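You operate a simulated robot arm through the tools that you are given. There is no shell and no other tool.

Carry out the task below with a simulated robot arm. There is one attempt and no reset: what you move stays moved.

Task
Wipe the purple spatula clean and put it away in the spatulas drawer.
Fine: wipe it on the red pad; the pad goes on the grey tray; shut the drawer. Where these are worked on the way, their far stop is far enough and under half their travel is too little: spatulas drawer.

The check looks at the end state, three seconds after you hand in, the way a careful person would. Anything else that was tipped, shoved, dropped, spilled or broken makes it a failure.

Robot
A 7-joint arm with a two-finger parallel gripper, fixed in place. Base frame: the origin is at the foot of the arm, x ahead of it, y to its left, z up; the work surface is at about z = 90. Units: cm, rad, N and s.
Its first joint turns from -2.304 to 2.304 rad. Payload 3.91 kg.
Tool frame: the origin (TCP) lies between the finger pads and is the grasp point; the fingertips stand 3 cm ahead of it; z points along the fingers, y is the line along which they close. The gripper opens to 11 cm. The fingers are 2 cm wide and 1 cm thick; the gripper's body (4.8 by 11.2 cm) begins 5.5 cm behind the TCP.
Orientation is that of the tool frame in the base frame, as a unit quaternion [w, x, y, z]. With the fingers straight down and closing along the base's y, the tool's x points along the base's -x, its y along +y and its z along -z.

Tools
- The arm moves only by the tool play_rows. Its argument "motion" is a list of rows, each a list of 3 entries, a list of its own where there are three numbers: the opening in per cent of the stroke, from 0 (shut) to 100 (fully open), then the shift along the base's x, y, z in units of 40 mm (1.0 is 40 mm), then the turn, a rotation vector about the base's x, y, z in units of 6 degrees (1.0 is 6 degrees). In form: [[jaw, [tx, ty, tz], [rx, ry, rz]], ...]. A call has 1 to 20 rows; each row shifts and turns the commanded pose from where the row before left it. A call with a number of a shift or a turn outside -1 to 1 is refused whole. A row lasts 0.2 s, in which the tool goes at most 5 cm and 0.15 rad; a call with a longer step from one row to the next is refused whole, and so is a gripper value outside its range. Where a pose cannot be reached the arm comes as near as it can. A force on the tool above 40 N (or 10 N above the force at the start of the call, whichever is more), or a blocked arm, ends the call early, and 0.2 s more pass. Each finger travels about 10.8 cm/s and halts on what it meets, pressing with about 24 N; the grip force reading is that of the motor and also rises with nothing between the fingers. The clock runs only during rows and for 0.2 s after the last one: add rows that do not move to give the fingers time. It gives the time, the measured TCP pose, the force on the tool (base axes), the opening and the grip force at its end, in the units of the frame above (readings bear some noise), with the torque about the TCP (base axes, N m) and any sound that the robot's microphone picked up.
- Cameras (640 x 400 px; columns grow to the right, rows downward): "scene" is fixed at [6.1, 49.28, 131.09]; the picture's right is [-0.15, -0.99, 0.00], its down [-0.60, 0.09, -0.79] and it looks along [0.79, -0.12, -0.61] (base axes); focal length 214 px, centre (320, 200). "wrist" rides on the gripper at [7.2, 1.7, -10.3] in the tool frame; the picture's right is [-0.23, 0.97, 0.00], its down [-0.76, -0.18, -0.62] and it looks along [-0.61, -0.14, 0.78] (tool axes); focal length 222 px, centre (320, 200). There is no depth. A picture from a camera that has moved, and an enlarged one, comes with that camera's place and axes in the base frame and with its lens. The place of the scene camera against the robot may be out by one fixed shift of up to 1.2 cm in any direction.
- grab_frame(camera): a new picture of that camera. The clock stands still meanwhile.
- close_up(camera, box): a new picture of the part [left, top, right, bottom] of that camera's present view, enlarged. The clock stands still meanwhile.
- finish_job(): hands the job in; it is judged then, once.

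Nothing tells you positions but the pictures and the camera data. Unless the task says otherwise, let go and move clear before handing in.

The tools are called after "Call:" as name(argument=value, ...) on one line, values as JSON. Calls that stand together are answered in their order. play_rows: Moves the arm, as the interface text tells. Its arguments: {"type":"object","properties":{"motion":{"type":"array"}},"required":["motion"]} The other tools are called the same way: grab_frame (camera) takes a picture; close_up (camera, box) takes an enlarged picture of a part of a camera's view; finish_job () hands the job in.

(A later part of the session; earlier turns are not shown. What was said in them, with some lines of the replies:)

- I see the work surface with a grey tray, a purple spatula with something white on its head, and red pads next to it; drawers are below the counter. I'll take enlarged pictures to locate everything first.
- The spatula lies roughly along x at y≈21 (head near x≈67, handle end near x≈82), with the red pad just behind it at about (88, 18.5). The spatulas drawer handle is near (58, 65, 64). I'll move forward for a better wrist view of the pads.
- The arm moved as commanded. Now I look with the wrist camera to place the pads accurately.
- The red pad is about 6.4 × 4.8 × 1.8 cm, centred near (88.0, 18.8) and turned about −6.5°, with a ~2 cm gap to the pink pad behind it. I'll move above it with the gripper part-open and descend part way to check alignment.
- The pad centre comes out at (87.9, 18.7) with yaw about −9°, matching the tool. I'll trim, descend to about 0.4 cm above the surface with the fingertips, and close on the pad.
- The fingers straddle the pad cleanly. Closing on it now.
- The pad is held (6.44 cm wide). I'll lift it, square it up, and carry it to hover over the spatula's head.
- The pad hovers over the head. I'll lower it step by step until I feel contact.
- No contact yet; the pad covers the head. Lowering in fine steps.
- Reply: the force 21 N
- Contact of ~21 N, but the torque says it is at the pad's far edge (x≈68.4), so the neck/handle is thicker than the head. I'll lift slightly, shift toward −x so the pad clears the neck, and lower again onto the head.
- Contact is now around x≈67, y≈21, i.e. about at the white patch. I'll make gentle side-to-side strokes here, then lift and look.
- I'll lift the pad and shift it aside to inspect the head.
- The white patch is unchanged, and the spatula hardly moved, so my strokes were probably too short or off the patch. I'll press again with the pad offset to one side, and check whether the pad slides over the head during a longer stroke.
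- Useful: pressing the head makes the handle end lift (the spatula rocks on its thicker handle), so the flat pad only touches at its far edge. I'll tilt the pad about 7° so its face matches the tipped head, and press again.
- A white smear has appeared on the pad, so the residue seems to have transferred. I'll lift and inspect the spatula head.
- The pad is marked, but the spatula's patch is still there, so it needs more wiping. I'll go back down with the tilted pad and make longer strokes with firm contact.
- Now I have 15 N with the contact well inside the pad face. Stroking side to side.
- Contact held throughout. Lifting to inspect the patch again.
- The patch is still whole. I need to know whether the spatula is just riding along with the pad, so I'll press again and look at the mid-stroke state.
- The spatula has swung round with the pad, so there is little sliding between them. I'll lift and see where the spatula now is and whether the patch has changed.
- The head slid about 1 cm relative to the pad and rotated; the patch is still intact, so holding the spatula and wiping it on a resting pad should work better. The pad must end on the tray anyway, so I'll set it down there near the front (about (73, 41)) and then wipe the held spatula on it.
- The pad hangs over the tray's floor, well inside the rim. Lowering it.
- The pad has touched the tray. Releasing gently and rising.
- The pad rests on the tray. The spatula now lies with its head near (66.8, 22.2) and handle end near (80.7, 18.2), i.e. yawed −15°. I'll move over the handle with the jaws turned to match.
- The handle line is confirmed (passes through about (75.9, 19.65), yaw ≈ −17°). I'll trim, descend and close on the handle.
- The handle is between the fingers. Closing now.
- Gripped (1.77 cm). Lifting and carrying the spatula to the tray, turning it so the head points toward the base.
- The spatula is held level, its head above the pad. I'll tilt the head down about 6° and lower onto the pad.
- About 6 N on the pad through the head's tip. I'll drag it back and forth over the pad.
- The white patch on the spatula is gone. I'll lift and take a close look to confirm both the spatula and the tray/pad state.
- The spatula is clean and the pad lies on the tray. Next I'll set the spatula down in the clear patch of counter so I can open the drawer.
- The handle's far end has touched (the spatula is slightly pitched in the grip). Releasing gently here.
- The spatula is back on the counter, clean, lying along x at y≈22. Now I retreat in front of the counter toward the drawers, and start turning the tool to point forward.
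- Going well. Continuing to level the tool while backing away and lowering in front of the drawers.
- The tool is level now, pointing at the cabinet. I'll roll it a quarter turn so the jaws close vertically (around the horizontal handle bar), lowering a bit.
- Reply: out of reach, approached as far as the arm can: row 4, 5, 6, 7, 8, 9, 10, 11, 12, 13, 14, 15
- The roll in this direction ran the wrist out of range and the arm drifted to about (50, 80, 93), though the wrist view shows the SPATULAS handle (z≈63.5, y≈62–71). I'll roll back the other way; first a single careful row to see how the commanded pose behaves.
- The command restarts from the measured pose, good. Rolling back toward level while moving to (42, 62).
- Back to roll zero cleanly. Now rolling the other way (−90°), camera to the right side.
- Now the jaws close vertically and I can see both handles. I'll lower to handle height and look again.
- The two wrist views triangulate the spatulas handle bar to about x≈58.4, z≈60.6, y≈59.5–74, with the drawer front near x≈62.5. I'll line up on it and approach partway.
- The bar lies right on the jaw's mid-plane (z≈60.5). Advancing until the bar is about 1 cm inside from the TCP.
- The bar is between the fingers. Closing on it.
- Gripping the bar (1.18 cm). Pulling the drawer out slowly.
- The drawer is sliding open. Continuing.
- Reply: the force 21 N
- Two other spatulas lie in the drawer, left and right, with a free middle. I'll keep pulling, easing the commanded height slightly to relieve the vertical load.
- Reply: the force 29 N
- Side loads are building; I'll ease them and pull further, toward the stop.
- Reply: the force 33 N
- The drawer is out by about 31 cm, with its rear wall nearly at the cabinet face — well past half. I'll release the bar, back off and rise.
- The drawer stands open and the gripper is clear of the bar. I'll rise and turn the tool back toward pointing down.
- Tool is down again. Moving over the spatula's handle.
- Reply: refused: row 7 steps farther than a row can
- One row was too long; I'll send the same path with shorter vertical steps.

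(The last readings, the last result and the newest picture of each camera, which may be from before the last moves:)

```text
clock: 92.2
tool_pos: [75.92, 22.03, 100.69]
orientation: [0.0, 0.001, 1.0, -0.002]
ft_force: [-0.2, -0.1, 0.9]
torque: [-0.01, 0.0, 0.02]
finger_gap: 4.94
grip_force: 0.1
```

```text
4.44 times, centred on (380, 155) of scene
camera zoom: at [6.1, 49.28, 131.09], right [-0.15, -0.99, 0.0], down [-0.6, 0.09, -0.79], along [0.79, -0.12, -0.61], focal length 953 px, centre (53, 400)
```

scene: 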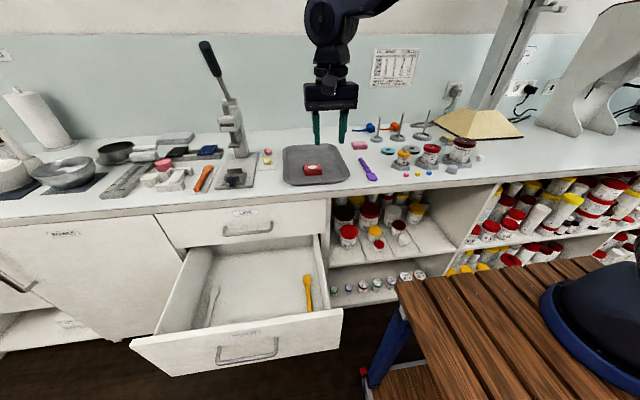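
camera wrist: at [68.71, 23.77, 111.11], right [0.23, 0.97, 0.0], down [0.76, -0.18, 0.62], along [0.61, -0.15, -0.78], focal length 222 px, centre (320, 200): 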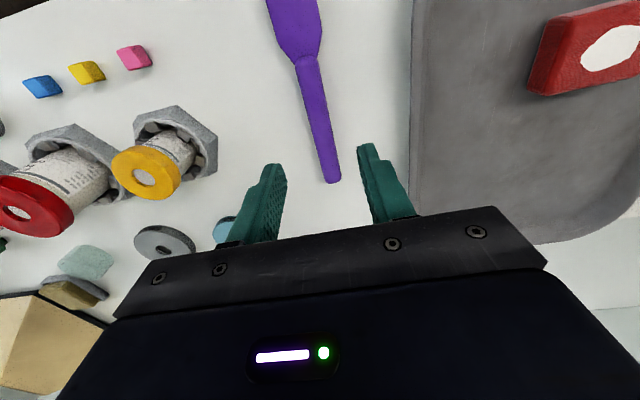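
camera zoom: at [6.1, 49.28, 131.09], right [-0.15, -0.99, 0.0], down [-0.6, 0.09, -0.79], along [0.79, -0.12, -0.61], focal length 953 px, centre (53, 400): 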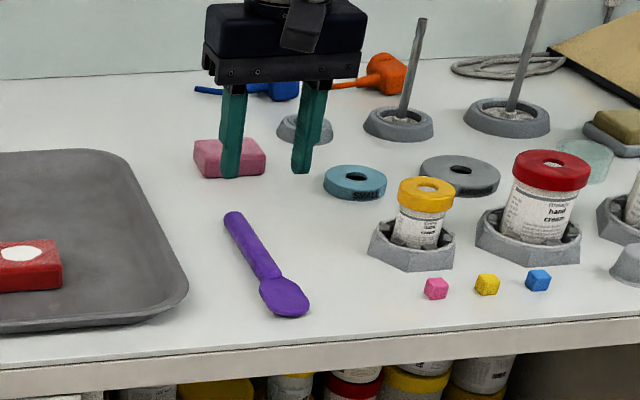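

Aligned over the handle (y≈21.9). Descending and gripping.

Call:
play_rows(motion=[[42, [0, -0.02, -0.8], [0, 0, 0]], [42, [0, 0, -0.7], [0, 0, 0]], [42, [0, 0, -0.3], [0, 0, 0]], [42, [0, 0, -0.03], [0, 0, 0]], [42, [0, 0, 0], [0, 0, 0]], [20, [0, 0, 0], [0, 0, 0]], [0, [0, 0, 0], [0, 0, 0]], [0, [0, 0, 0], [0, 0, 0]], [0, [0, 0, 0], [0, 0, 0]]])

```text
clock: 94.2
tool_pos: [75.98, 21.78, 93.5]
orientation: [0.001, 0.0, 1.0, -0.003]
ft_force: [0.6, 0.1, 0.2]
torque: [0.03, 0.02, 0.01]
finger_gap: 1.76
grip_force: 23.8
```

Spatula gripped. Lifting and carrying it in front of the counter, over the open drawer.

Call:
play_rows(motion=[[0, [0, 0, 0.9], [0, 0, 0]], [0, [0, 0, 1], [0, 0, 0]], [0, [0, 0, 1], [0, 0, 0]], [0, [0, 0, 0.8], [0, 0, 0]], [0, [-1, 0.1, 0], [0, 0, 0]], [0, [-1, 0.1, 0], [0, 0, 0]], [0, [-1, 0.1, 0], [0, 0, 0]], [0, [-1, 0.1, 0], [0, 0, 0]], [0, [-1, 0.1, 0], [0, 0, 0]], [0, [-0.22, 1, 0], [0, 0, 0]], [0, [-0.22, 1, 0], [0, 0, 0]], [0, [-0.22, 1, 0], [0, 0, 0]], [0, [-0.22, 1, 0], [0, 0, 0]], [0, [-0.22, 1, 0], [0, 0, 0]], [0, [0, 0, 0], [0, 0, 0]]])

Call:
play_rows(motion=[[0, [-0.22, 1, 0], [0, 0, 0]], [0, [-0.22, 1, 0], [0, 0, 0]], [0, [-0.22, 1, 0], [0, 0, 0]], [0, [-0.22, 1, 0], [0, 0, 0]], [0, [-0.22, 1, 0], [0, 0, 0]], [0, [0, 0, 0], [0, 0, 0]]])

Call:
grab_frame(camera="scene")

Call:
grab_frame(camera="wrist")

```text
clock: 97.4
tool_pos: [51.48, 43.82, 108.32]
orientation: [0.0, 0.001, 1.0, -0.002]
ft_force: [0.2, -0.1, -0.6]
torque: [-0.03, 0.01, 0.01]
finger_gap: 1.76
grip_force: 24.1
```

```text
clock: 98.8
tool_pos: [47.15, 63.91, 108.28]
orientation: [0.001, 0.001, 1.0, -0.002]
ft_force: [0.5, 0.7, -0.5]
torque: [0.02, 0.01, 0.0]
finger_gap: 1.76
grip_force: 23.9
```

```text
taken
```

scene: 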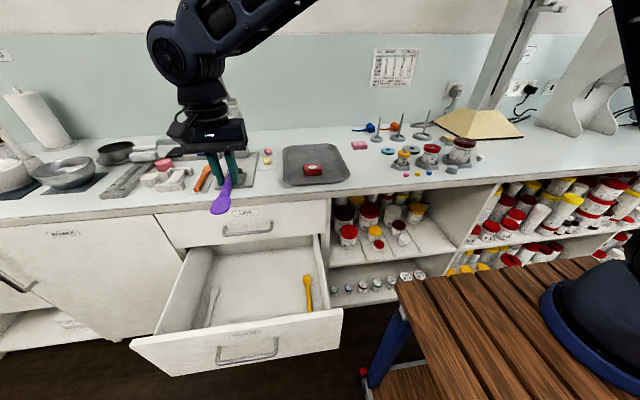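

```text
taken
camera wrist: at [39.79, 65.8, 118.6], right [0.23, 0.97, 0.0], down [0.76, -0.18, 0.62], along [0.61, -0.15, -0.78], focal length 222 px, centre (320, 200)
```

wrist: 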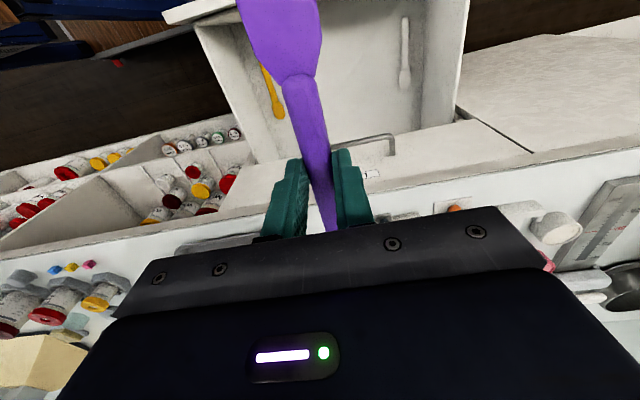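

The spatula is above the drawer's free middle area. Lowering in stages.

Call:
play_rows(motion=[[0, [0.1, 0.2, -0.9], [0, 0, 0]], [0, [0.1, 0.2, -0.9], [0, 0, 0]], [0, [0.1, 0.2, -0.9], [0, 0, 0]], [0, [0, 0, -0.9], [0, 0, 0]], [0, [0, 0, -0.9], [0, 0, 0]], [0, [0, 0, -0.9], [0, 0, 0]], [0, [0, 0, -0.9], [0, 0, 0]], [0, [0, 0, 0], [0, 0, 0]]])

Call:
grab_frame(camera="scene")

Call:
grab_frame(camera="wrist")

```text
clock: 100.6
tool_pos: [48.23, 66.25, 83.18]
orientation: [-0.001, 0.0, 1.0, -0.002]
ft_force: [0.4, -0.1, -0.5]
torque: [-0.03, -0.01, 0.0]
finger_gap: 1.78
grip_force: 24.1
```

```text
taken
```

scene: 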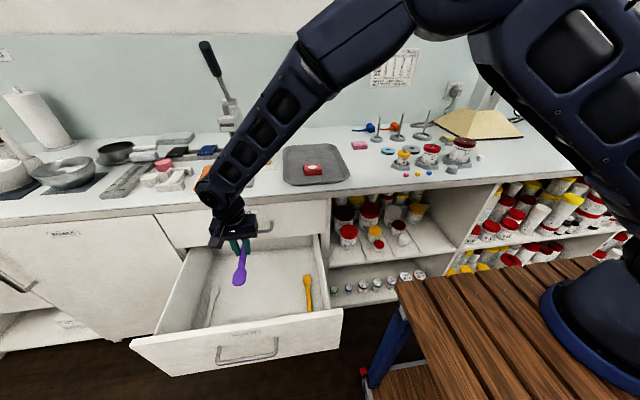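

```text
taken
camera wrist: at [41.07, 68.14, 93.47], right [0.23, 0.97, 0.0], down [0.76, -0.18, 0.62], along [0.61, -0.15, -0.78], focal length 222 px, centre (320, 200)
```

wrist: 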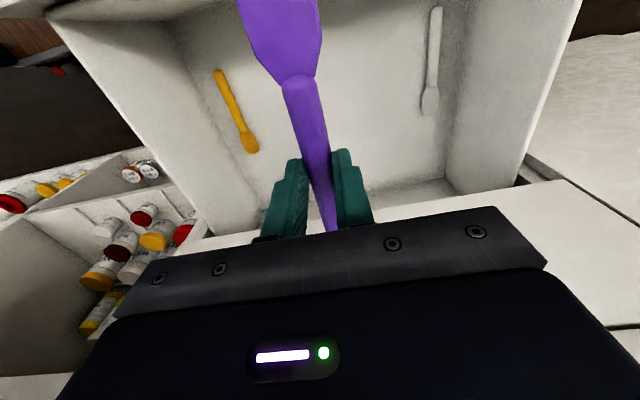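

Clear all around. Continuing down into the drawer.

Call:
play_rows(motion=[[0, [0, 0, -0.9], [0, 0, 0]], [0, [0, 0, -0.9], [0, 0, 0]], [0, [0, 0, -0.9], [0, 0, 0]], [0, [0, 0, -0.9], [0, 0, 0]], [0, [0, 0, -0.5], [0, 0, 0]], [0, [0, 0, 0], [0, 0, 0]]])

Call:
close_up(camera="scene", box=[140, 200, 360, 380])

Call:
grab_frame(camera="wrist")

```text
clock: 102.0
tool_pos: [48.29, 66.28, 66.57]
orientation: [0.0, 0.0, 1.0, -0.004]
ft_force: [0.3, -0.3, -0.6]
torque: [0.0, 0.04, 0.0]
finger_gap: 1.77
grip_force: 23.8
```

```text
2.22 times, centred on (250, 290) of scene
camera zoom: at [6.1, 49.28, 131.09], right [-0.15, -0.99, 0.0], down [-0.6, 0.09, -0.79], along [0.79, -0.12, -0.61], focal length 477 px, centre (476, 0)
```

zoom: 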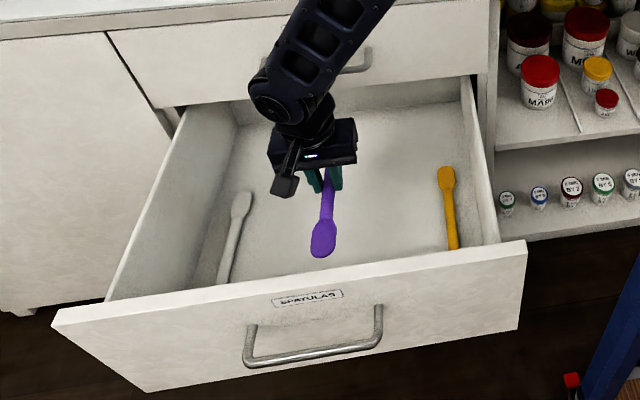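

```text
taken
camera wrist: at [41.11, 68.14, 77.03], right [0.23, 0.97, 0.0], down [0.76, -0.18, 0.62], along [0.61, -0.15, -0.78], focal length 222 px, centre (320, 200)
```

wrist: 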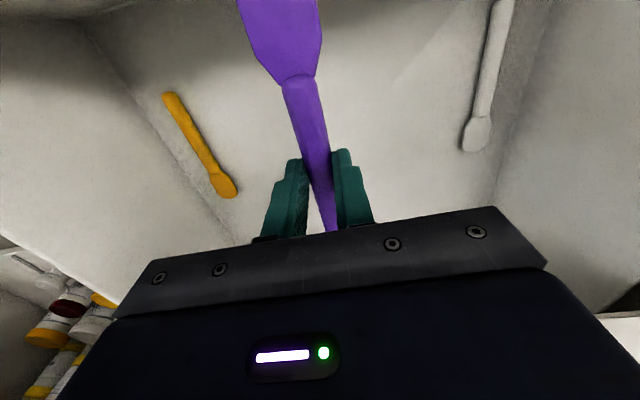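

The drawer floor looks to be around z≈50. Descending further in careful steps.

Call:
play_rows(motion=[[0, [0, 0, -0.4], [0, 0, 0]], [0, [0, 0, -0.4], [0, 0, 0]], [0, [0, 0, -0.3], [0, 0, 0]], [0, [0, 0, -0.3], [0, 0, 0]], [0, [0, 0, -0.2], [0, 0, 0]], [0, [0, 0, 0], [0, 0, 0]]])

Call:
grab_frame(camera="wrist")

Call:
close_up(camera="scene", box=[140, 200, 360, 380])

```text
clock: 103.4
tool_pos: [48.22, 66.2, 60.31]
orientation: [0.0, 0.001, 1.0, -0.003]
ft_force: [0.1, -0.3, -0.3]
torque: [0.02, -0.03, 0.01]
finger_gap: 1.78
grip_force: 23.9
```

```text
taken
camera wrist: at [41.05, 68.06, 70.61], right [0.23, 0.97, -0.01], down [0.76, -0.18, 0.62], along [0.61, -0.15, -0.78], focal length 222 px, centre (320, 200)
```

wrist: 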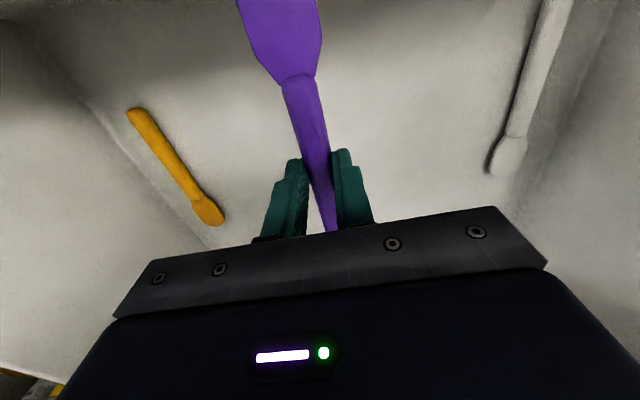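

```text
2.22 times, centred on (250, 290) of scene
camera zoom: at [6.1, 49.28, 131.09], right [-0.15, -0.99, 0.0], down [-0.6, 0.09, -0.79], along [0.79, -0.12, -0.61], focal length 477 px, centre (476, 0)
```

zoom: 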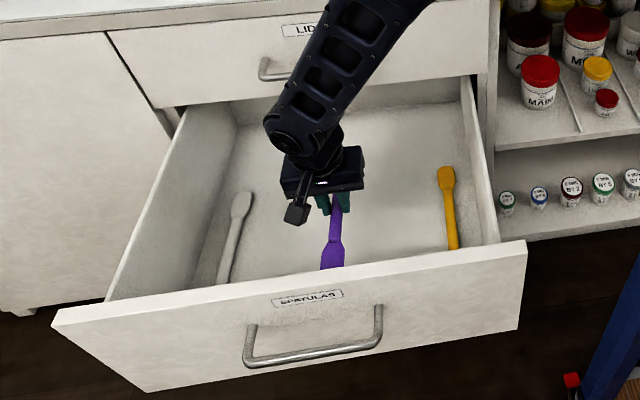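

Call:
play_rows(motion=[[0, [0, 0, -0.3], [0, 0, 0]], [0, [0, 0, -0.3], [0, 0, 0]], [0, [0, 0, -0.3], [0, 0, 0]], [0, [0, 0, -0.25], [0, 0, 0]], [0, [0, 0, -0.2], [0, 0, 0]], [0, [0, 0, 0], [0, 0, 0]]])

Call:
close_up(camera="scene", box=[140, 200, 360, 380])

```text
clock: 104.8
tool_pos: [48.21, 66.23, 54.81]
orientation: [0.0, 0.001, 1.0, -0.003]
ft_force: [-0.5, -0.3, -1.0]
torque: [0.02, -0.01, 0.04]
finger_gap: 1.78
grip_force: 23.8
```

```text
2.22 times, centred on (250, 290) of scene
camera zoom: at [6.1, 49.28, 131.09], right [-0.15, -0.99, 0.0], down [-0.6, 0.09, -0.79], along [0.79, -0.12, -0.61], focal length 477 px, centre (476, 0)
```

zoom: 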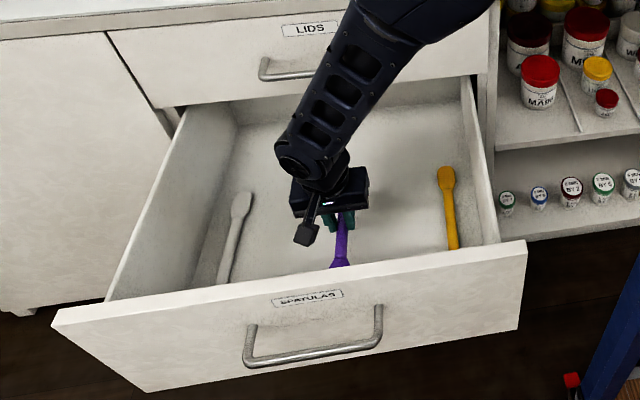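

Call:
play_rows(motion=[[0, [0, 0, -0.12], [0, 0, 0]], [0, [0, 0, -0.12], [0, 0, 0]], [0, [0, 0, -0.12], [0, 0, 0]], [0, [0, 0, -0.12], [0, 0, 0]], [0, [0, 0, 0], [0, 0, 0]]])

Call:
grab_frame(camera="wrist")

```text
clock: 106.0
tool_pos: [48.28, 66.27, 52.93]
orientation: [0.0, 0.001, 1.0, -0.003]
ft_force: [0.4, 0.2, -0.3]
torque: [-0.03, 0.01, 0.0]
finger_gap: 1.79
grip_force: 24.0
```

```text
taken
camera wrist: at [41.04, 68.11, 63.28], right [0.23, 0.97, -0.01], down [0.76, -0.18, 0.62], along [0.61, -0.15, -0.78], focal length 222 px, centre (320, 200)
```

wrist: 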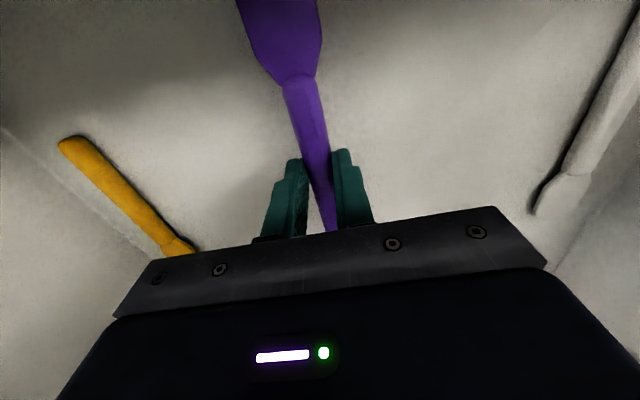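

Call:
play_rows(motion=[[0, [0, 0, -0.08], [0, 0, 0]], [0, [0, 0, -0.08], [0, 0, 0]], [0, [0, 0, -0.08], [0, 0, 0]], [0, [0, 0, -0.08], [0, 0, 0]], [0, [0, 0, 0], [0, 0, 0]]])

```text
clock: 107.2
tool_pos: [48.36, 66.18, 51.67]
orientation: [-0.001, 0.001, 1.0, -0.003]
ft_force: [0.7, -0.3, 0.5]
torque: [-0.03, 0.0, 0.0]
finger_gap: 1.82
grip_force: 24.0
```

Call:
play_rows(motion=[[0, [0, 0, -0.07], [0, 0, 0]], [0, [0, 0, -0.07], [0, 0, 0]], [0, [0, 0, -0.07], [0, 0, 0]], [0, [0, 0, 0], [0, 0, 0]]])

Call:
grab_frame(camera="wrist")

```text
clock: 108.2
tool_pos: [48.37, 66.35, 50.81]
orientation: [0.0, 0.0, 1.0, -0.003]
ft_force: [0.4, 0.7, 0.1]
torque: [0.01, 0.01, -0.03]
finger_gap: 1.78
grip_force: 24.1
```

```text
taken
camera wrist: at [41.03, 68.15, 61.16], right [0.23, 0.97, -0.01], down [0.76, -0.17, 0.62], along [0.61, -0.15, -0.78], focal length 222 px, centre (320, 200)
```

wrist: 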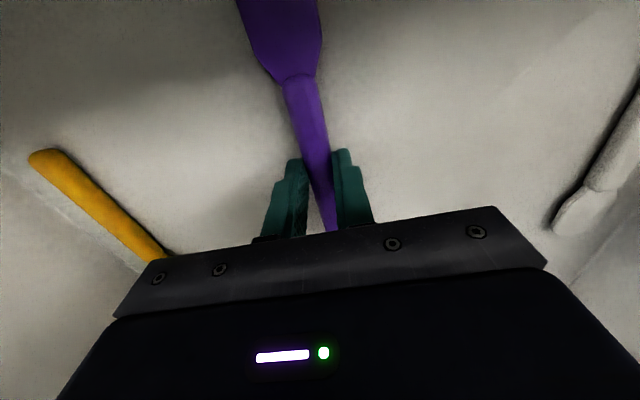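

Call:
play_rows(motion=[[0, [0, 0, -0.06], [0, 0, 0]], [0, [0, 0, -0.06], [0, 0, 0]], [0, [0, 0, -0.06], [0, 0, 0]], [0, [0, 0, 0], [0, 0, 0]]])

```text
clock: 109.2
tool_pos: [48.27, 66.22, 50.11]
orientation: [0.0, 0.001, 1.0, -0.002]
ft_force: [0.7, 0.5, 0.4]
torque: [0.01, 0.02, 0.01]
finger_gap: 1.8
grip_force: 23.8
```

Call:
play_rows(motion=[[0, [0, 0, -0.06], [0, 0, 0]], [0, [0, 0, -0.06], [0, 0, 0]], [0, [0, 0, -0.06], [0, 0, 0]], [0, [0, 0, 0], [0, 0, 0]]])

Call:
close_up(camera="scene", box=[180, 220, 320, 330])

```text
clock: 110.1
tool_pos: [48.44, 66.47, 49.65]
orientation: [0.001, 0.001, 1.0, -0.002]
ft_force: [-0.1, -0.4, 7.7]
torque: [0.01, 0.16, 0.0]
finger_gap: 1.79
grip_force: 24.0
stopped in row 4: the force on the tool passed its limit at 43 N (the readings are from after the stop); the commanded pose is now the measured one
```

```text
3.64 times, centred on (250, 275) of scene
camera zoom: at [6.1, 49.28, 131.09], right [-0.15, -0.99, 0.0], down [-0.6, 0.09, -0.79], along [0.79, -0.12, -0.61], focal length 780 px, centre (574, -73)
```

zoom: 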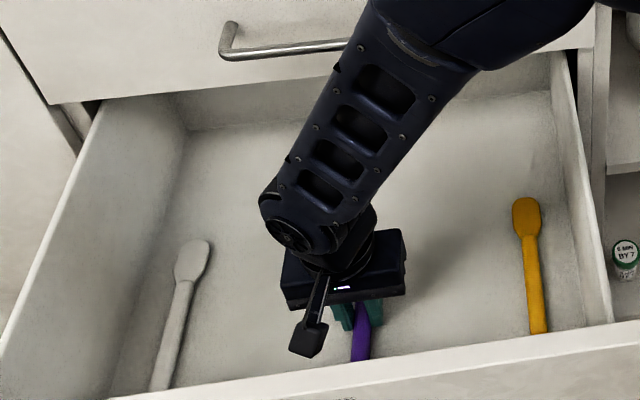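

The spatula has reached the drawer floor. Releasing it and rising straight up.

Call:
play_rows(motion=[[0, [0, 0, 0.02], [0, 0, 0]], [22, [0, 0, 0], [0, 0, 0]], [32, [0, 0, 0], [0, 0, 0]], [40, [0, 0, 0], [0, 0, 0]], [40, [0, 0, 0], [0, 0, 0]], [40, [0, 0, 0.4], [0, 0, 0]], [40, [0, 0, 0.8], [0, 0, 0]], [40, [0, 0, 0.9], [0, 0, 0]], [40, [0, 0, 0.9], [0, 0, 0]], [40, [0, 0, 0.9], [0, 0, 0]], [40, [0, 0, 0], [0, 0, 0]]])

Call:
grab_frame(camera="wrist")

Call:
close_up(camera="scene", box=[140, 200, 360, 380])

```text
clock: 112.5
tool_pos: [48.29, 66.32, 65.18]
orientation: [0.0, 0.001, 1.0, -0.002]
ft_force: [0.5, 0.1, 0.1]
torque: [0.04, -0.03, 0.03]
finger_gap: 4.38
grip_force: 0.1
```

```text
taken
camera wrist: at [41.13, 68.15, 75.55], right [0.23, 0.97, 0.0], down [0.76, -0.18, 0.63], along [0.61, -0.14, -0.78], focal length 222 px, centre (320, 200)
```

wrist: 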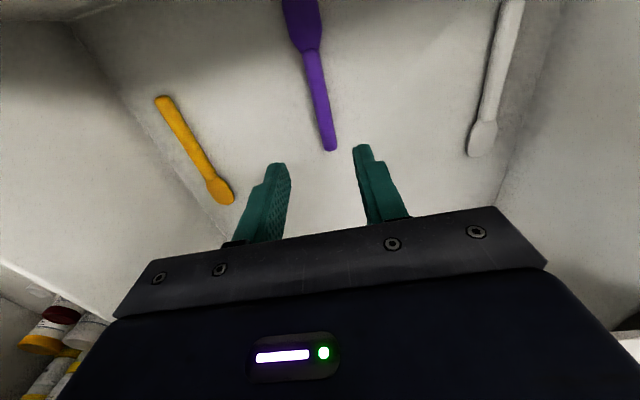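

```text
2.22 times, centred on (250, 290) of scene
camera zoom: at [6.1, 49.28, 131.09], right [-0.15, -0.99, 0.0], down [-0.6, 0.09, -0.79], along [0.79, -0.12, -0.61], focal length 477 px, centre (476, 0)
```

zoom: 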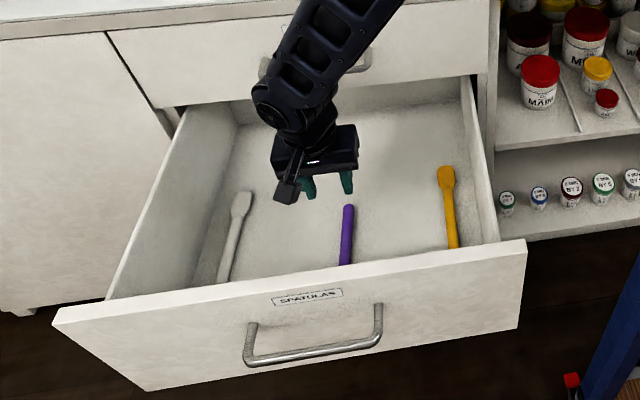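

The spatula lies flat in the drawer between the other two. I'll rise clear and then turn the tool forward to push the drawer shut.

Call:
play_rows(motion=[[40, [0, 0, 1], [0, 0, 0]], [40, [0, 0, 1], [0, 0, 0]], [40, [0, 0, 1], [0, 0, 0]], [40, [0, 0, 1], [0, 0, 0]], [40, [0, 0, 1], [0, 0, 0]], [40, [0, 0, 1], [0, 0, 0]], [40, [0, 0, 1], [0, 0, 0]], [40, [0, 0, 1], [0, 0, 0]], [20, [0, 0, 1], [0, 0, 0]], [0, [0, 0, 0.8], [0, 0, 0]], [0, [0, 0, 0], [0, 0, 0]]])

Call:
close_up(camera="scene", box=[140, 200, 360, 380])

Call:
grab_frame(camera="wrist")

```text
clock: 114.9
tool_pos: [48.47, 66.37, 104.52]
orientation: [0.001, 0.0, 1.0, -0.001]
ft_force: [0.1, -0.3, -0.3]
torque: [-0.03, -0.02, 0.0]
finger_gap: 0.01
grip_force: 23.7
```

```text
2.22 times, centred on (250, 290) of scene
camera zoom: at [6.1, 49.28, 131.09], right [-0.15, -0.99, 0.0], down [-0.6, 0.09, -0.79], along [0.79, -0.12, -0.61], focal length 477 px, centre (476, 0)
```

zoom: 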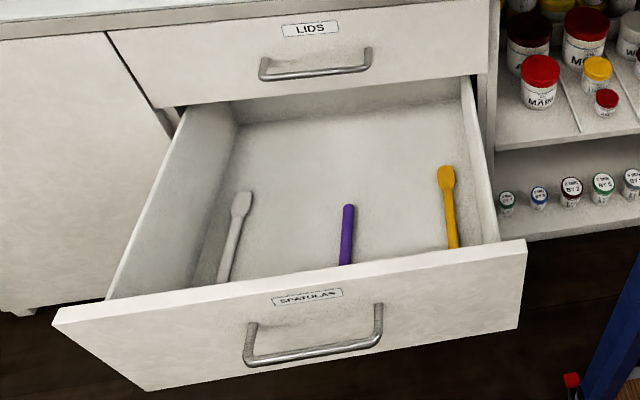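

```text
taken
camera wrist: at [41.16, 68.23, 114.89], right [0.23, 0.97, 0.0], down [0.76, -0.18, 0.62], along [0.61, -0.14, -0.78], focal length 222 px, centre (320, 200)
```

wrist: 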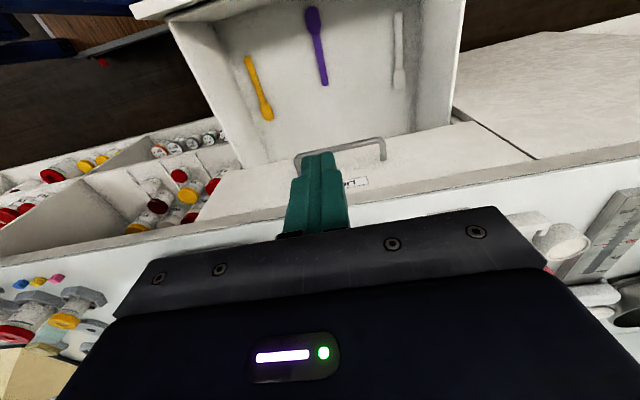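

All three spatulas are lying flat inside the drawer. Now leveling the tool.

Call:
play_rows(motion=[[0, [-0.15, -0.05, -0.1], [0, -1, 0]], [0, [-0.15, -0.05, -0.1], [0, -1, 0]], [0, [-0.15, -0.05, -0.1], [0, -1, 0]], [0, [-0.15, -0.05, -0.1], [0, -1, 0]], [0, [-0.15, -0.05, -0.1], [0, -1, 0]], [0, [-0.15, -0.05, -0.1], [0, -1, 0]], [0, [-0.15, -0.05, -0.1], [0, -1, 0]], [0, [-0.15, -0.05, -0.1], [0, -1, 0]], [0, [-0.15, -0.05, -0.1], [0, -1, 0]], [0, [-0.15, -0.05, -0.1], [0, -1, 0]], [0, [-0.15, -0.05, -0.1], [0, -1, 0]], [0, [-0.15, -0.05, -0.1], [0, -1, 0]], [0, [-0.15, -0.05, -0.1], [0, -1, 0]], [0, [-0.15, -0.05, -0.1], [0, -1, 0]], [0, [-0.15, -0.05, -0.1], [0, -1, 0]], [0, [0, 0, 0], [0, 0, 0]]])

Call:
play_rows(motion=[[0, [0, 0, -0.1], [-1, 0, 0]], [0, [0, 0, -0.1], [-1, 0, 0]], [0, [0, 0, -0.1], [-1, 0, 0]], [0, [0, 0, -0.1], [-1, 0, 0]], [0, [0, 0, -0.1], [-1, 0, 0]], [0, [0, 0, -0.1], [-1, 0, 0]], [0, [0, 0, -0.1], [-1, 0, 0]], [0, [0, 0, 0], [-1, 0, 0]], [0, [0, 0, 0], [-1, 0, 0]], [0, [0, 0, 0], [-1, 0, 0]], [0, [0, 0, 0], [-1, 0, 0]], [0, [0, 0, 0], [-1, 0, 0]], [0, [0, 0, 0], [-1, 0, 0]], [0, [0, 0, 0], [-1, 0, 0]], [0, [0, 0, 0], [-1, 0, 0]], [0, [0, 0, 0], [0, 0, 0]]])

```text
clock: 118.3
tool_pos: [39.41, 63.29, 98.64]
orientation: [0.708, 0.002, 0.706, -0.001]
ft_force: [-0.6, -0.2, 0.1]
torque: [0.03, -0.02, -0.03]
finger_gap: 0.0
grip_force: 24.1
```

```text
clock: 121.7
tool_pos: [39.31, 63.34, 95.65]
orientation: [0.501, -0.5, 0.498, -0.5]
ft_force: [-0.2, 0.1, -0.9]
torque: [-0.04, 0.0, 0.03]
finger_gap: 0.0
grip_force: 24.2
```

Call:
play_rows(motion=[[0, [-0.9, 0.2, -0.2], [0, 0, 0]], [0, [-0.9, 0.2, -0.2], [0, 0, 0]], [0, [-0.9, 0.2, -0.4], [0, 0, 0]], [0, [-0.8, 0.1, -0.7], [0, 0, 0]], [0, [-0.6, 0.1, -0.8], [0, 0, 0]], [0, [-0.6, 0, -0.8], [0, 0, 0]], [0, [-0.4, 0, -0.4], [0, 0, 0]], [0, [0, 0, -1], [0, 0, 0]], [0, [0, 0, -1], [0, 0, 0]], [0, [0, 0, -1], [0, 0, 0]], [0, [0, 0, -0.7], [0, 0, 0]], [0, [0, 0, 0], [0, 0, 0]]])

Call:
grab_frame(camera="scene")

Call:
grab_frame(camera="wrist")

```text
clock: 124.3
tool_pos: [19.18, 66.46, 66.89]
orientation: [0.502, -0.499, 0.5, -0.5]
ft_force: [-0.2, 1.4, 0.0]
torque: [0.0, 0.02, 0.03]
finger_gap: 0.0
grip_force: 24.2
```

```text
taken
```

scene: 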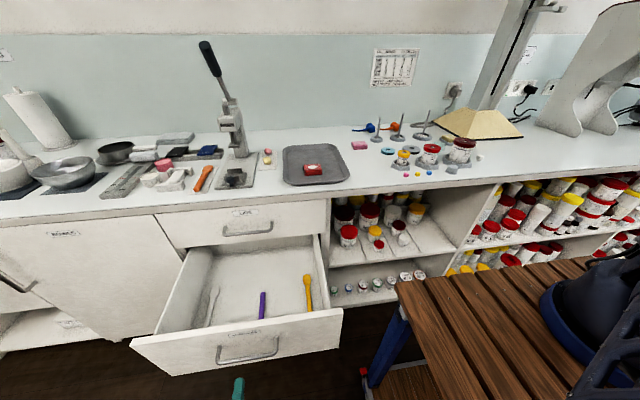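

```text
taken
camera wrist: at [8.83, 59.36, 65.16], right [0.0, 0.23, -0.97], down [-0.63, 0.76, 0.18], along [0.78, 0.61, 0.14], focal length 222 px, centre (320, 200)
```

wrist: 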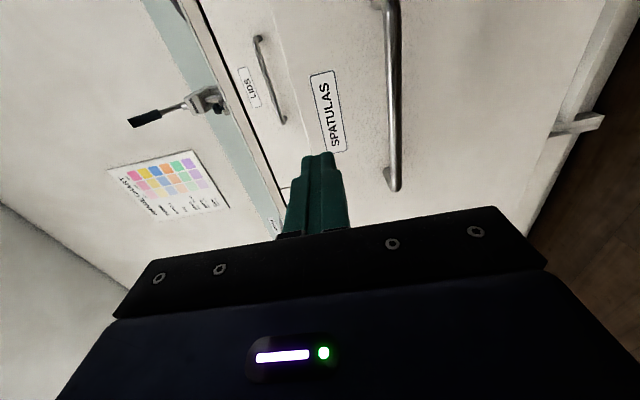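

The closed fingers point at the drawer front, at the label just above the bar. I'll lower slightly and push forward steadily.

Call:
play_rows(motion=[[0, [0.4, 0, -0.3], [0, 0, 0]], [0, [0.5, 0, 0], [0, 0, 0]], [0, [0.5, 0, 0], [0, 0, 0]], [0, [0.3, 0, 0], [0, 0, 0]], [0, [0.2, 0, 0], [0, 0, 0]], [0, [0.2, 0, 0], [0, 0, 0]], [0, [0.2, 0, 0], [0, 0, 0]], [0, [0.2, 0, 0], [0, 0, 0]], [0, [0.2, 0, 0], [0, 0, 0]], [0, [0.3, 0, 0], [0, 0, 0]], [0, [0.3, 0, 0], [0, 0, 0]], [0, [0.3, 0, 0], [0, 0, 0]], [0, [0, 0, 0], [0, 0, 0]]])

Call:
close_up(camera="scene", box=[140, 200, 360, 380])

```text
clock: 127.1
tool_pos: [33.45, 66.52, 65.57]
orientation: [0.502, -0.499, 0.499, -0.5]
ft_force: [0.1, -0.9, -0.4]
torque: [0.01, 0.0, 0.0]
finger_gap: 0.0
grip_force: 24.1
```

```text
2.22 times, centred on (250, 290) of scene
camera zoom: at [6.1, 49.28, 131.09], right [-0.15, -0.99, 0.0], down [-0.6, 0.09, -0.79], along [0.79, -0.12, -0.61], focal length 477 px, centre (476, 0)
```

zoom: 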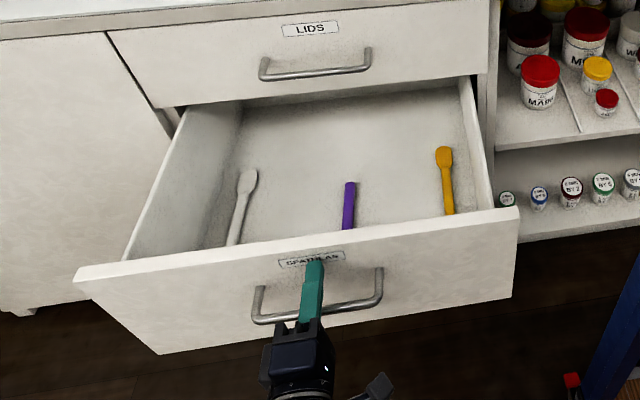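

The drawer is sliding in smoothly. Continuing the push.

Call:
play_rows(motion=[[0, [0.3, 0, 0], [0, 0, 0]], [0, [0.4, 0, 0], [0, 0, 0]], [0, [0.4, 0, 0], [0, 0, 0]], [0, [0.4, 0, 0], [0, 0, 0]], [0, [0.4, 0, 0], [0, 0, 0]], [0, [0.4, 0, 0], [0, 0, 0]], [0, [0.4, 0, 0], [0, 0, 0]], [0, [0.4, 0, 0], [0, 0, 0]], [0, [0.4, 0, 0], [0, 0, 0]], [0, [0.4, 0, 0], [0, 0, 0]], [0, [0.4, 0, 0], [0, 0, 0]], [0, [0.4, 0, 0], [0, 0, 0]], [0, [0.3, 0, 0], [0, 0, 0]], [0, [0, 0, 0], [0, 0, 0]]])

Call:
close_up(camera="scene", box=[140, 200, 360, 380])

```text
clock: 130.1
tool_pos: [53.33, 66.53, 65.71]
orientation: [0.502, -0.499, 0.498, -0.501]
ft_force: [0.1, 0.0, -0.1]
torque: [0.03, -0.06, 0.0]
finger_gap: 0.01
grip_force: 23.4
```

```text
2.22 times, centred on (250, 290) of scene
camera zoom: at [6.1, 49.28, 131.09], right [-0.15, -0.99, 0.0], down [-0.6, 0.09, -0.79], along [0.79, -0.12, -0.61], focal length 477 px, centre (476, 0)
```

zoom: 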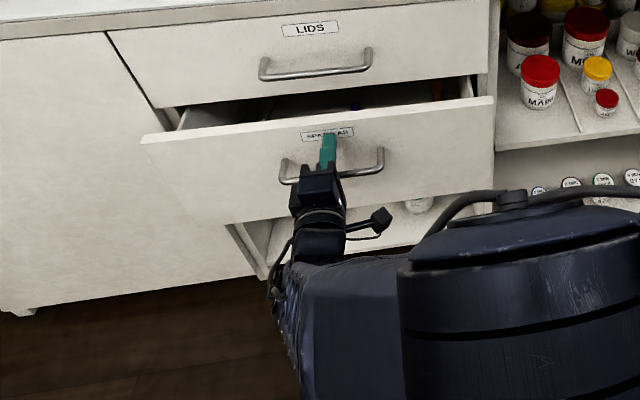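

Nearly shut; the last few centimetres slowly until it meets its stop.

Call:
play_rows(motion=[[0, [0.2, 0, 0], [0, 0, 0]], [0, [0.2, 0, 0], [0, 0, 0]], [0, [0.2, 0, 0], [0, 0, 0]], [0, [0.2, 0, 0], [0, 0, 0]], [0, [0.2, 0, 0], [0, 0, 0]], [0, [0.1, 0, 0], [0, 0, 0]], [0, [0.1, 0, 0], [0, 0, 0]], [0, [0.1, 0, 0], [0, 0, 0]], [0, [0, 0, 0], [0, 0, 0]]])

Call:
close_up(camera="scene", box=[140, 200, 320, 330])

```text
clock: 132.1
tool_pos: [58.59, 66.57, 65.75]
orientation: [0.502, -0.5, 0.499, -0.5]
ft_force: [0.2, -1.0, -0.1]
torque: [0.04, 0.04, -0.05]
finger_gap: 0.01
grip_force: 24.0
```

```text
3.08 times, centred on (230, 265) of scene
camera zoom: at [6.1, 49.28, 131.09], right [-0.15, -0.99, 0.0], down [-0.6, 0.09, -0.79], along [0.79, -0.12, -0.61], focal length 660 px, centre (597, 0)
```

zoom: 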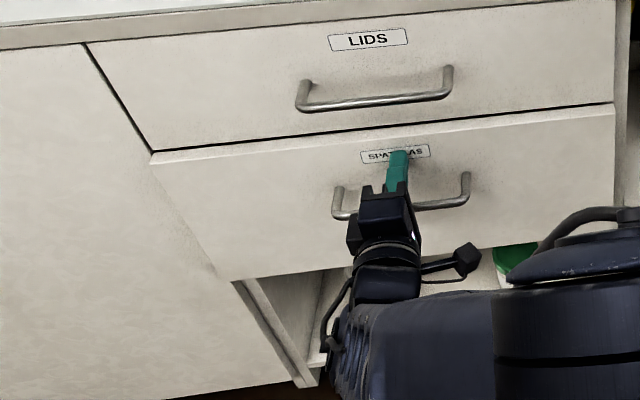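

Call:
play_rows(motion=[[0, [0.08, 0, 0], [0, 0, 0]], [0, [0.08, 0, 0], [0, 0, 0]], [0, [0.06, 0, 0], [0, 0, 0]], [0, [0.06, 0, 0], [0, 0, 0]], [0, [0.05, 0, 0], [0, 0, 0]], [0, [0, 0, 0], [0, 0, 0]]])

Call:
close_up(camera="scene", box=[140, 200, 320, 330])

```text
clock: 133.5
tool_pos: [59.94, 66.43, 65.72]
orientation: [0.502, -0.499, 0.499, -0.5]
ft_force: [-0.3, 0.4, -0.7]
torque: [0.05, -0.01, 0.01]
finger_gap: 0.0
grip_force: 23.7
```

```text
3.08 times, centred on (230, 265) of scene
camera zoom: at [6.1, 49.28, 131.09], right [-0.15, -0.99, 0.0], down [-0.6, 0.09, -0.79], along [0.79, -0.12, -0.61], focal length 660 px, centre (597, 0)
```

zoom: 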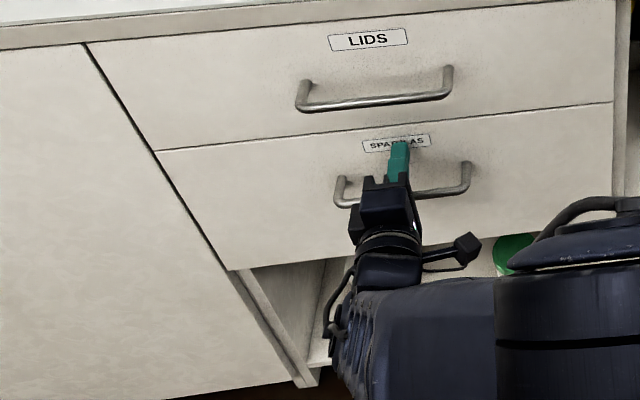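

It looks flush now; a final gentle nudge to be sure it is fully home.

Call:
play_rows(motion=[[0, [0.04, 0, 0], [0, 0, 0]], [0, [0.04, 0, 0], [0, 0, 0]], [0, [0.04, 0, 0], [0, 0, 0]], [0, [0, 0, 0], [0, 0, 0]]])

```text
clock: 134.5
tool_pos: [60.42, 66.55, 65.61]
orientation: [0.502, -0.499, 0.499, -0.5]
ft_force: [-3.5, -1.3, 2.9]
torque: [-0.04, -0.05, -0.06]
finger_gap: 0.0
grip_force: 24.2
```

Call:
play_rows(motion=[[0, [0.03, 0, 0], [0, 0, 0]], [0, [0.03, 0, 0], [0, 0, 0]], [0, [0, 0, 0], [0, 0, 0]]])

Call:
close_up(camera="scene", box=[140, 200, 320, 330])

```text
clock: 135.1
tool_pos: [60.41, 66.54, 65.62]
orientation: [0.501, -0.499, 0.499, -0.5]
ft_force: [-4.4, -1.1, 2.0]
torque: [-0.04, -0.09, -0.09]
finger_gap: 0.02
grip_force: 24.5
stopped in row 3: the force on the tool passed its limit at 42 N (the readings are from after the stop); the commanded pose is now the measured one
```

```text
3.08 times, centred on (230, 265) of scene
camera zoom: at [6.1, 49.28, 131.09], right [-0.15, -0.99, 0.0], down [-0.6, 0.09, -0.79], along [0.79, -0.12, -0.61], focal length 660 px, centre (597, 0)
```

zoom: 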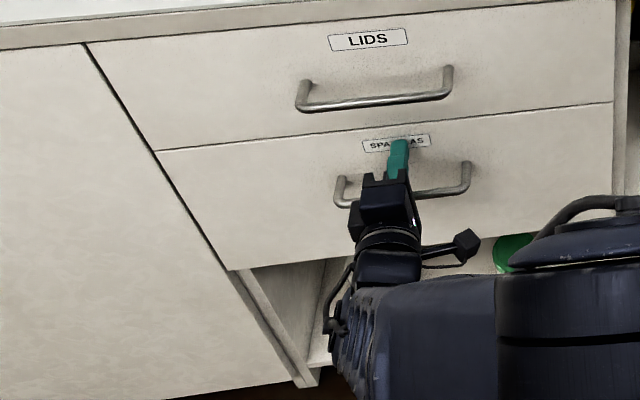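

The drawer is hard against its stop. Backing straight off and rising clear.

Call:
play_rows(motion=[[0, [-0.3, 0, 0], [0, 0, 0]], [0, [-0.6, 0, 0], [0, 0, 0]], [0, [-0.8, 0, 0], [0, 0, 0]], [0, [-0.8, 0, 0], [0, 0, 0]], [0, [-0.8, 0, 0], [0, 0, 0]], [0, [-0.8, 0, 0.3], [0, 0, 0]], [0, [-0.5, 0, 0.8], [0, 0, 0]], [0, [-0.3, 0, 1], [0, 0, 0]], [0, [0, 0, 1], [0, 0, 0]], [0, [0, 0, 1], [0, 0, 0]], [0, [0, 0, 1], [0, 0, 0]], [0, [0, 0, 0.9], [0, 0, 0]], [0, [0, 0, 0], [0, 0, 0]]])

Call:
grab_frame(camera="scene")

Call:
grab_frame(camera="wrist")

```text
clock: 137.9
tool_pos: [40.81, 66.58, 89.61]
orientation: [0.502, -0.499, 0.499, -0.499]
ft_force: [0.2, -0.7, 0.4]
torque: [0.0, 0.0, -0.01]
finger_gap: 0.0
grip_force: 24.3
```

```text
taken
```

scene: 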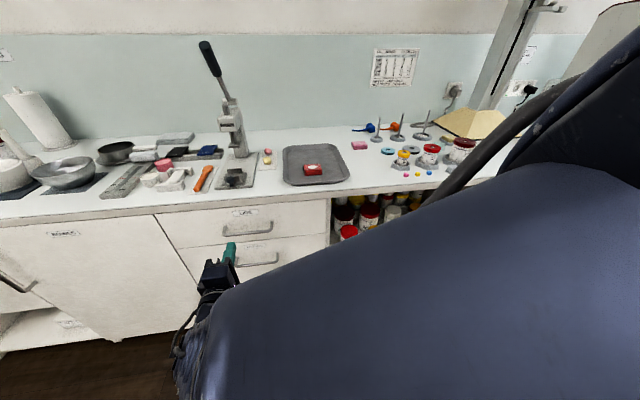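

```text
taken
camera wrist: at [30.54, 59.42, 87.88], right [0.0, 0.23, -0.97], down [-0.63, 0.76, 0.18], along [0.78, 0.61, 0.14], focal length 222 px, centre (320, 200)
```

wrist: 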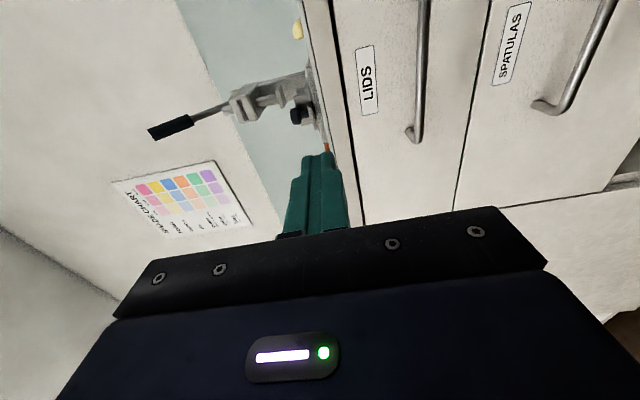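

The drawer is shut and the gripper is clear. I'll return the arm to a neutral pose so I can inspect the whole scene unobstructed.

Call:
play_rows(motion=[[0, [0, -0.05, 0.2], [1, 0, 0]], [0, [0, -0.05, 0.2], [1, 0, 0]], [0, [0, -0.05, 0.2], [1, 0, 0]], [0, [0, -0.05, 0.2], [1, 0, 0]], [0, [0, -0.05, 0.2], [1, 0, 0]], [0, [0, -0.05, 0.2], [1, 0, 0]], [0, [0, -0.05, 0.2], [1, 0, 0]], [0, [0, -0.05, 0.2], [1, 0, 0]], [0, [0, -0.05, 0.2], [1, 0, 0]], [0, [0, -0.05, 0.2], [1, 0, 0]], [0, [0, -0.05, 0.2], [1, 0, 0]], [0, [0, -0.05, 0.2], [1, 0, 0]], [0, [0, 0, 0.1], [1, 0, 0]], [0, [0, 0, 0], [1, 0, 0]], [0, [0, 0, 0], [1, 0, 0]], [0, [0, 0, 0], [0, 0, 0]]])

Call:
play_rows(motion=[[0, [0.25, -0.4, 0.22], [0, 1, 0]], [0, [0.25, -0.4, 0.22], [0, 1, 0]], [0, [0.25, -0.4, 0.22], [0, 1, 0]], [0, [0.25, -0.4, 0.22], [0, 1, 0]], [0, [0.25, -0.4, 0.22], [0, 1, 0]], [0, [0.25, -0.4, 0.22], [0, 1, 0]], [0, [0.25, -0.4, 0.22], [0, 1, 0]], [0, [0.25, -0.4, 0.22], [0, 1, 0]], [0, [0.25, -0.4, 0.22], [0, 1, 0]], [0, [0.25, -0.4, 0.22], [0, 1, 0]], [0, [0.25, -0.4, 0.22], [0, 1, 0]], [0, [0.25, -0.4, 0.22], [0, 1, 0]], [0, [0.25, -0.4, 0.22], [0, 1, 0]], [0, [0.25, -0.4, 0.22], [0, 1, 0]], [0, [0.25, -0.4, 0.22], [0, 1, 0]], [0, [0, 0, 0], [0, 0, 0]]])

Call:
grab_frame(camera="scene")

Call:
close_up(camera="scene", box=[140, 180, 340, 320])

Call:
close_up(camera="scene", box=[260, 110, 480, 220])

```text
clock: 141.3
tool_pos: [40.89, 64.3, 99.65]
orientation: [0.708, 0.002, 0.706, 0.0]
ft_force: [-0.7, -0.3, -0.8]
torque: [0.01, -0.01, -0.02]
finger_gap: 0.02
grip_force: 24.2
```

```text
clock: 144.7
tool_pos: [55.89, 40.17, 112.87]
orientation: [0.001, 0.002, 1.0, -0.001]
ft_force: [0.1, 0.7, 0.9]
torque: [0.0, 0.0, -0.03]
finger_gap: 0.0
grip_force: 24.4
```

```text
taken
```

scene: 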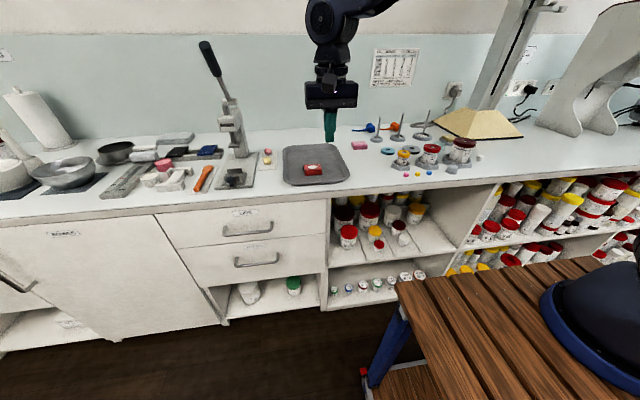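

```text
2.86 times, centred on (240, 250) of scene
camera zoom: at [6.1, 49.28, 131.09], right [-0.15, -0.99, 0.0], down [-0.6, 0.09, -0.79], along [0.79, -0.12, -0.61], focal length 613 px, centre (549, 57)
```

zoom: 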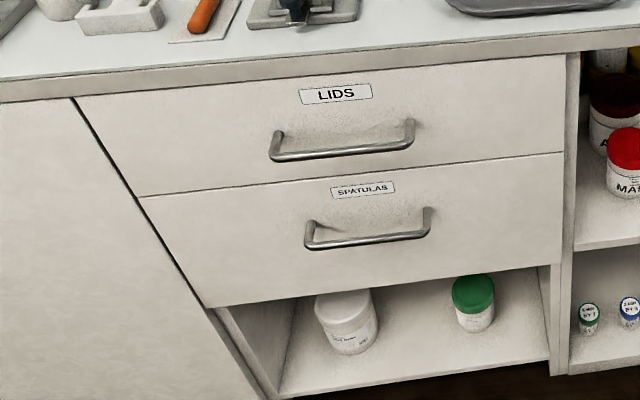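

```text
2.91 times, centred on (370, 165) of scene
camera zoom: at [6.1, 49.28, 131.09], right [-0.15, -0.99, 0.0], down [-0.6, 0.09, -0.79], along [0.79, -0.12, -0.61], focal length 624 px, centre (174, 302)
```

zoom: 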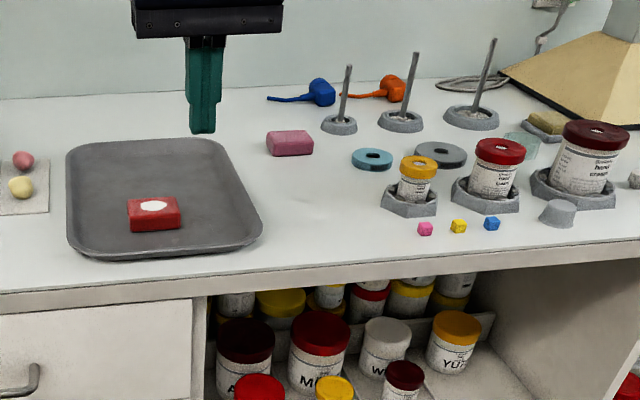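

The final view shows the spatulas drawer fully shut, matching its starting position, with the clean purple spatula inside. The red pad lies on the grey tray, everything else is where it was, and the arm is clear, so I'm handing in.

Call:
finish_job()

```text
The job is handed in.
```

The job is handed in. The purple spatula is wiped clean and in the shut spatulas drawer, and the red pad is on the grey tray. The result of the check hasn't come back.

- **Wiping:** rubbing the pad over the spatula on the counter did not shift the white patch. I put the pad on the tray, held the spatula and dragged its head across the pad, and the patch was gone in the pictures. The pad now carries the white mark on top.
- **Drawer:** I pulled it out about 31 cm and laid the spatula between the two already inside. I then pushed it shut until it met its stop. Its front looks the same as at the start.
- **Everything else:** comparing the last pictures with the first, nothing else has moved. The arm is clear of the counter and drawer.
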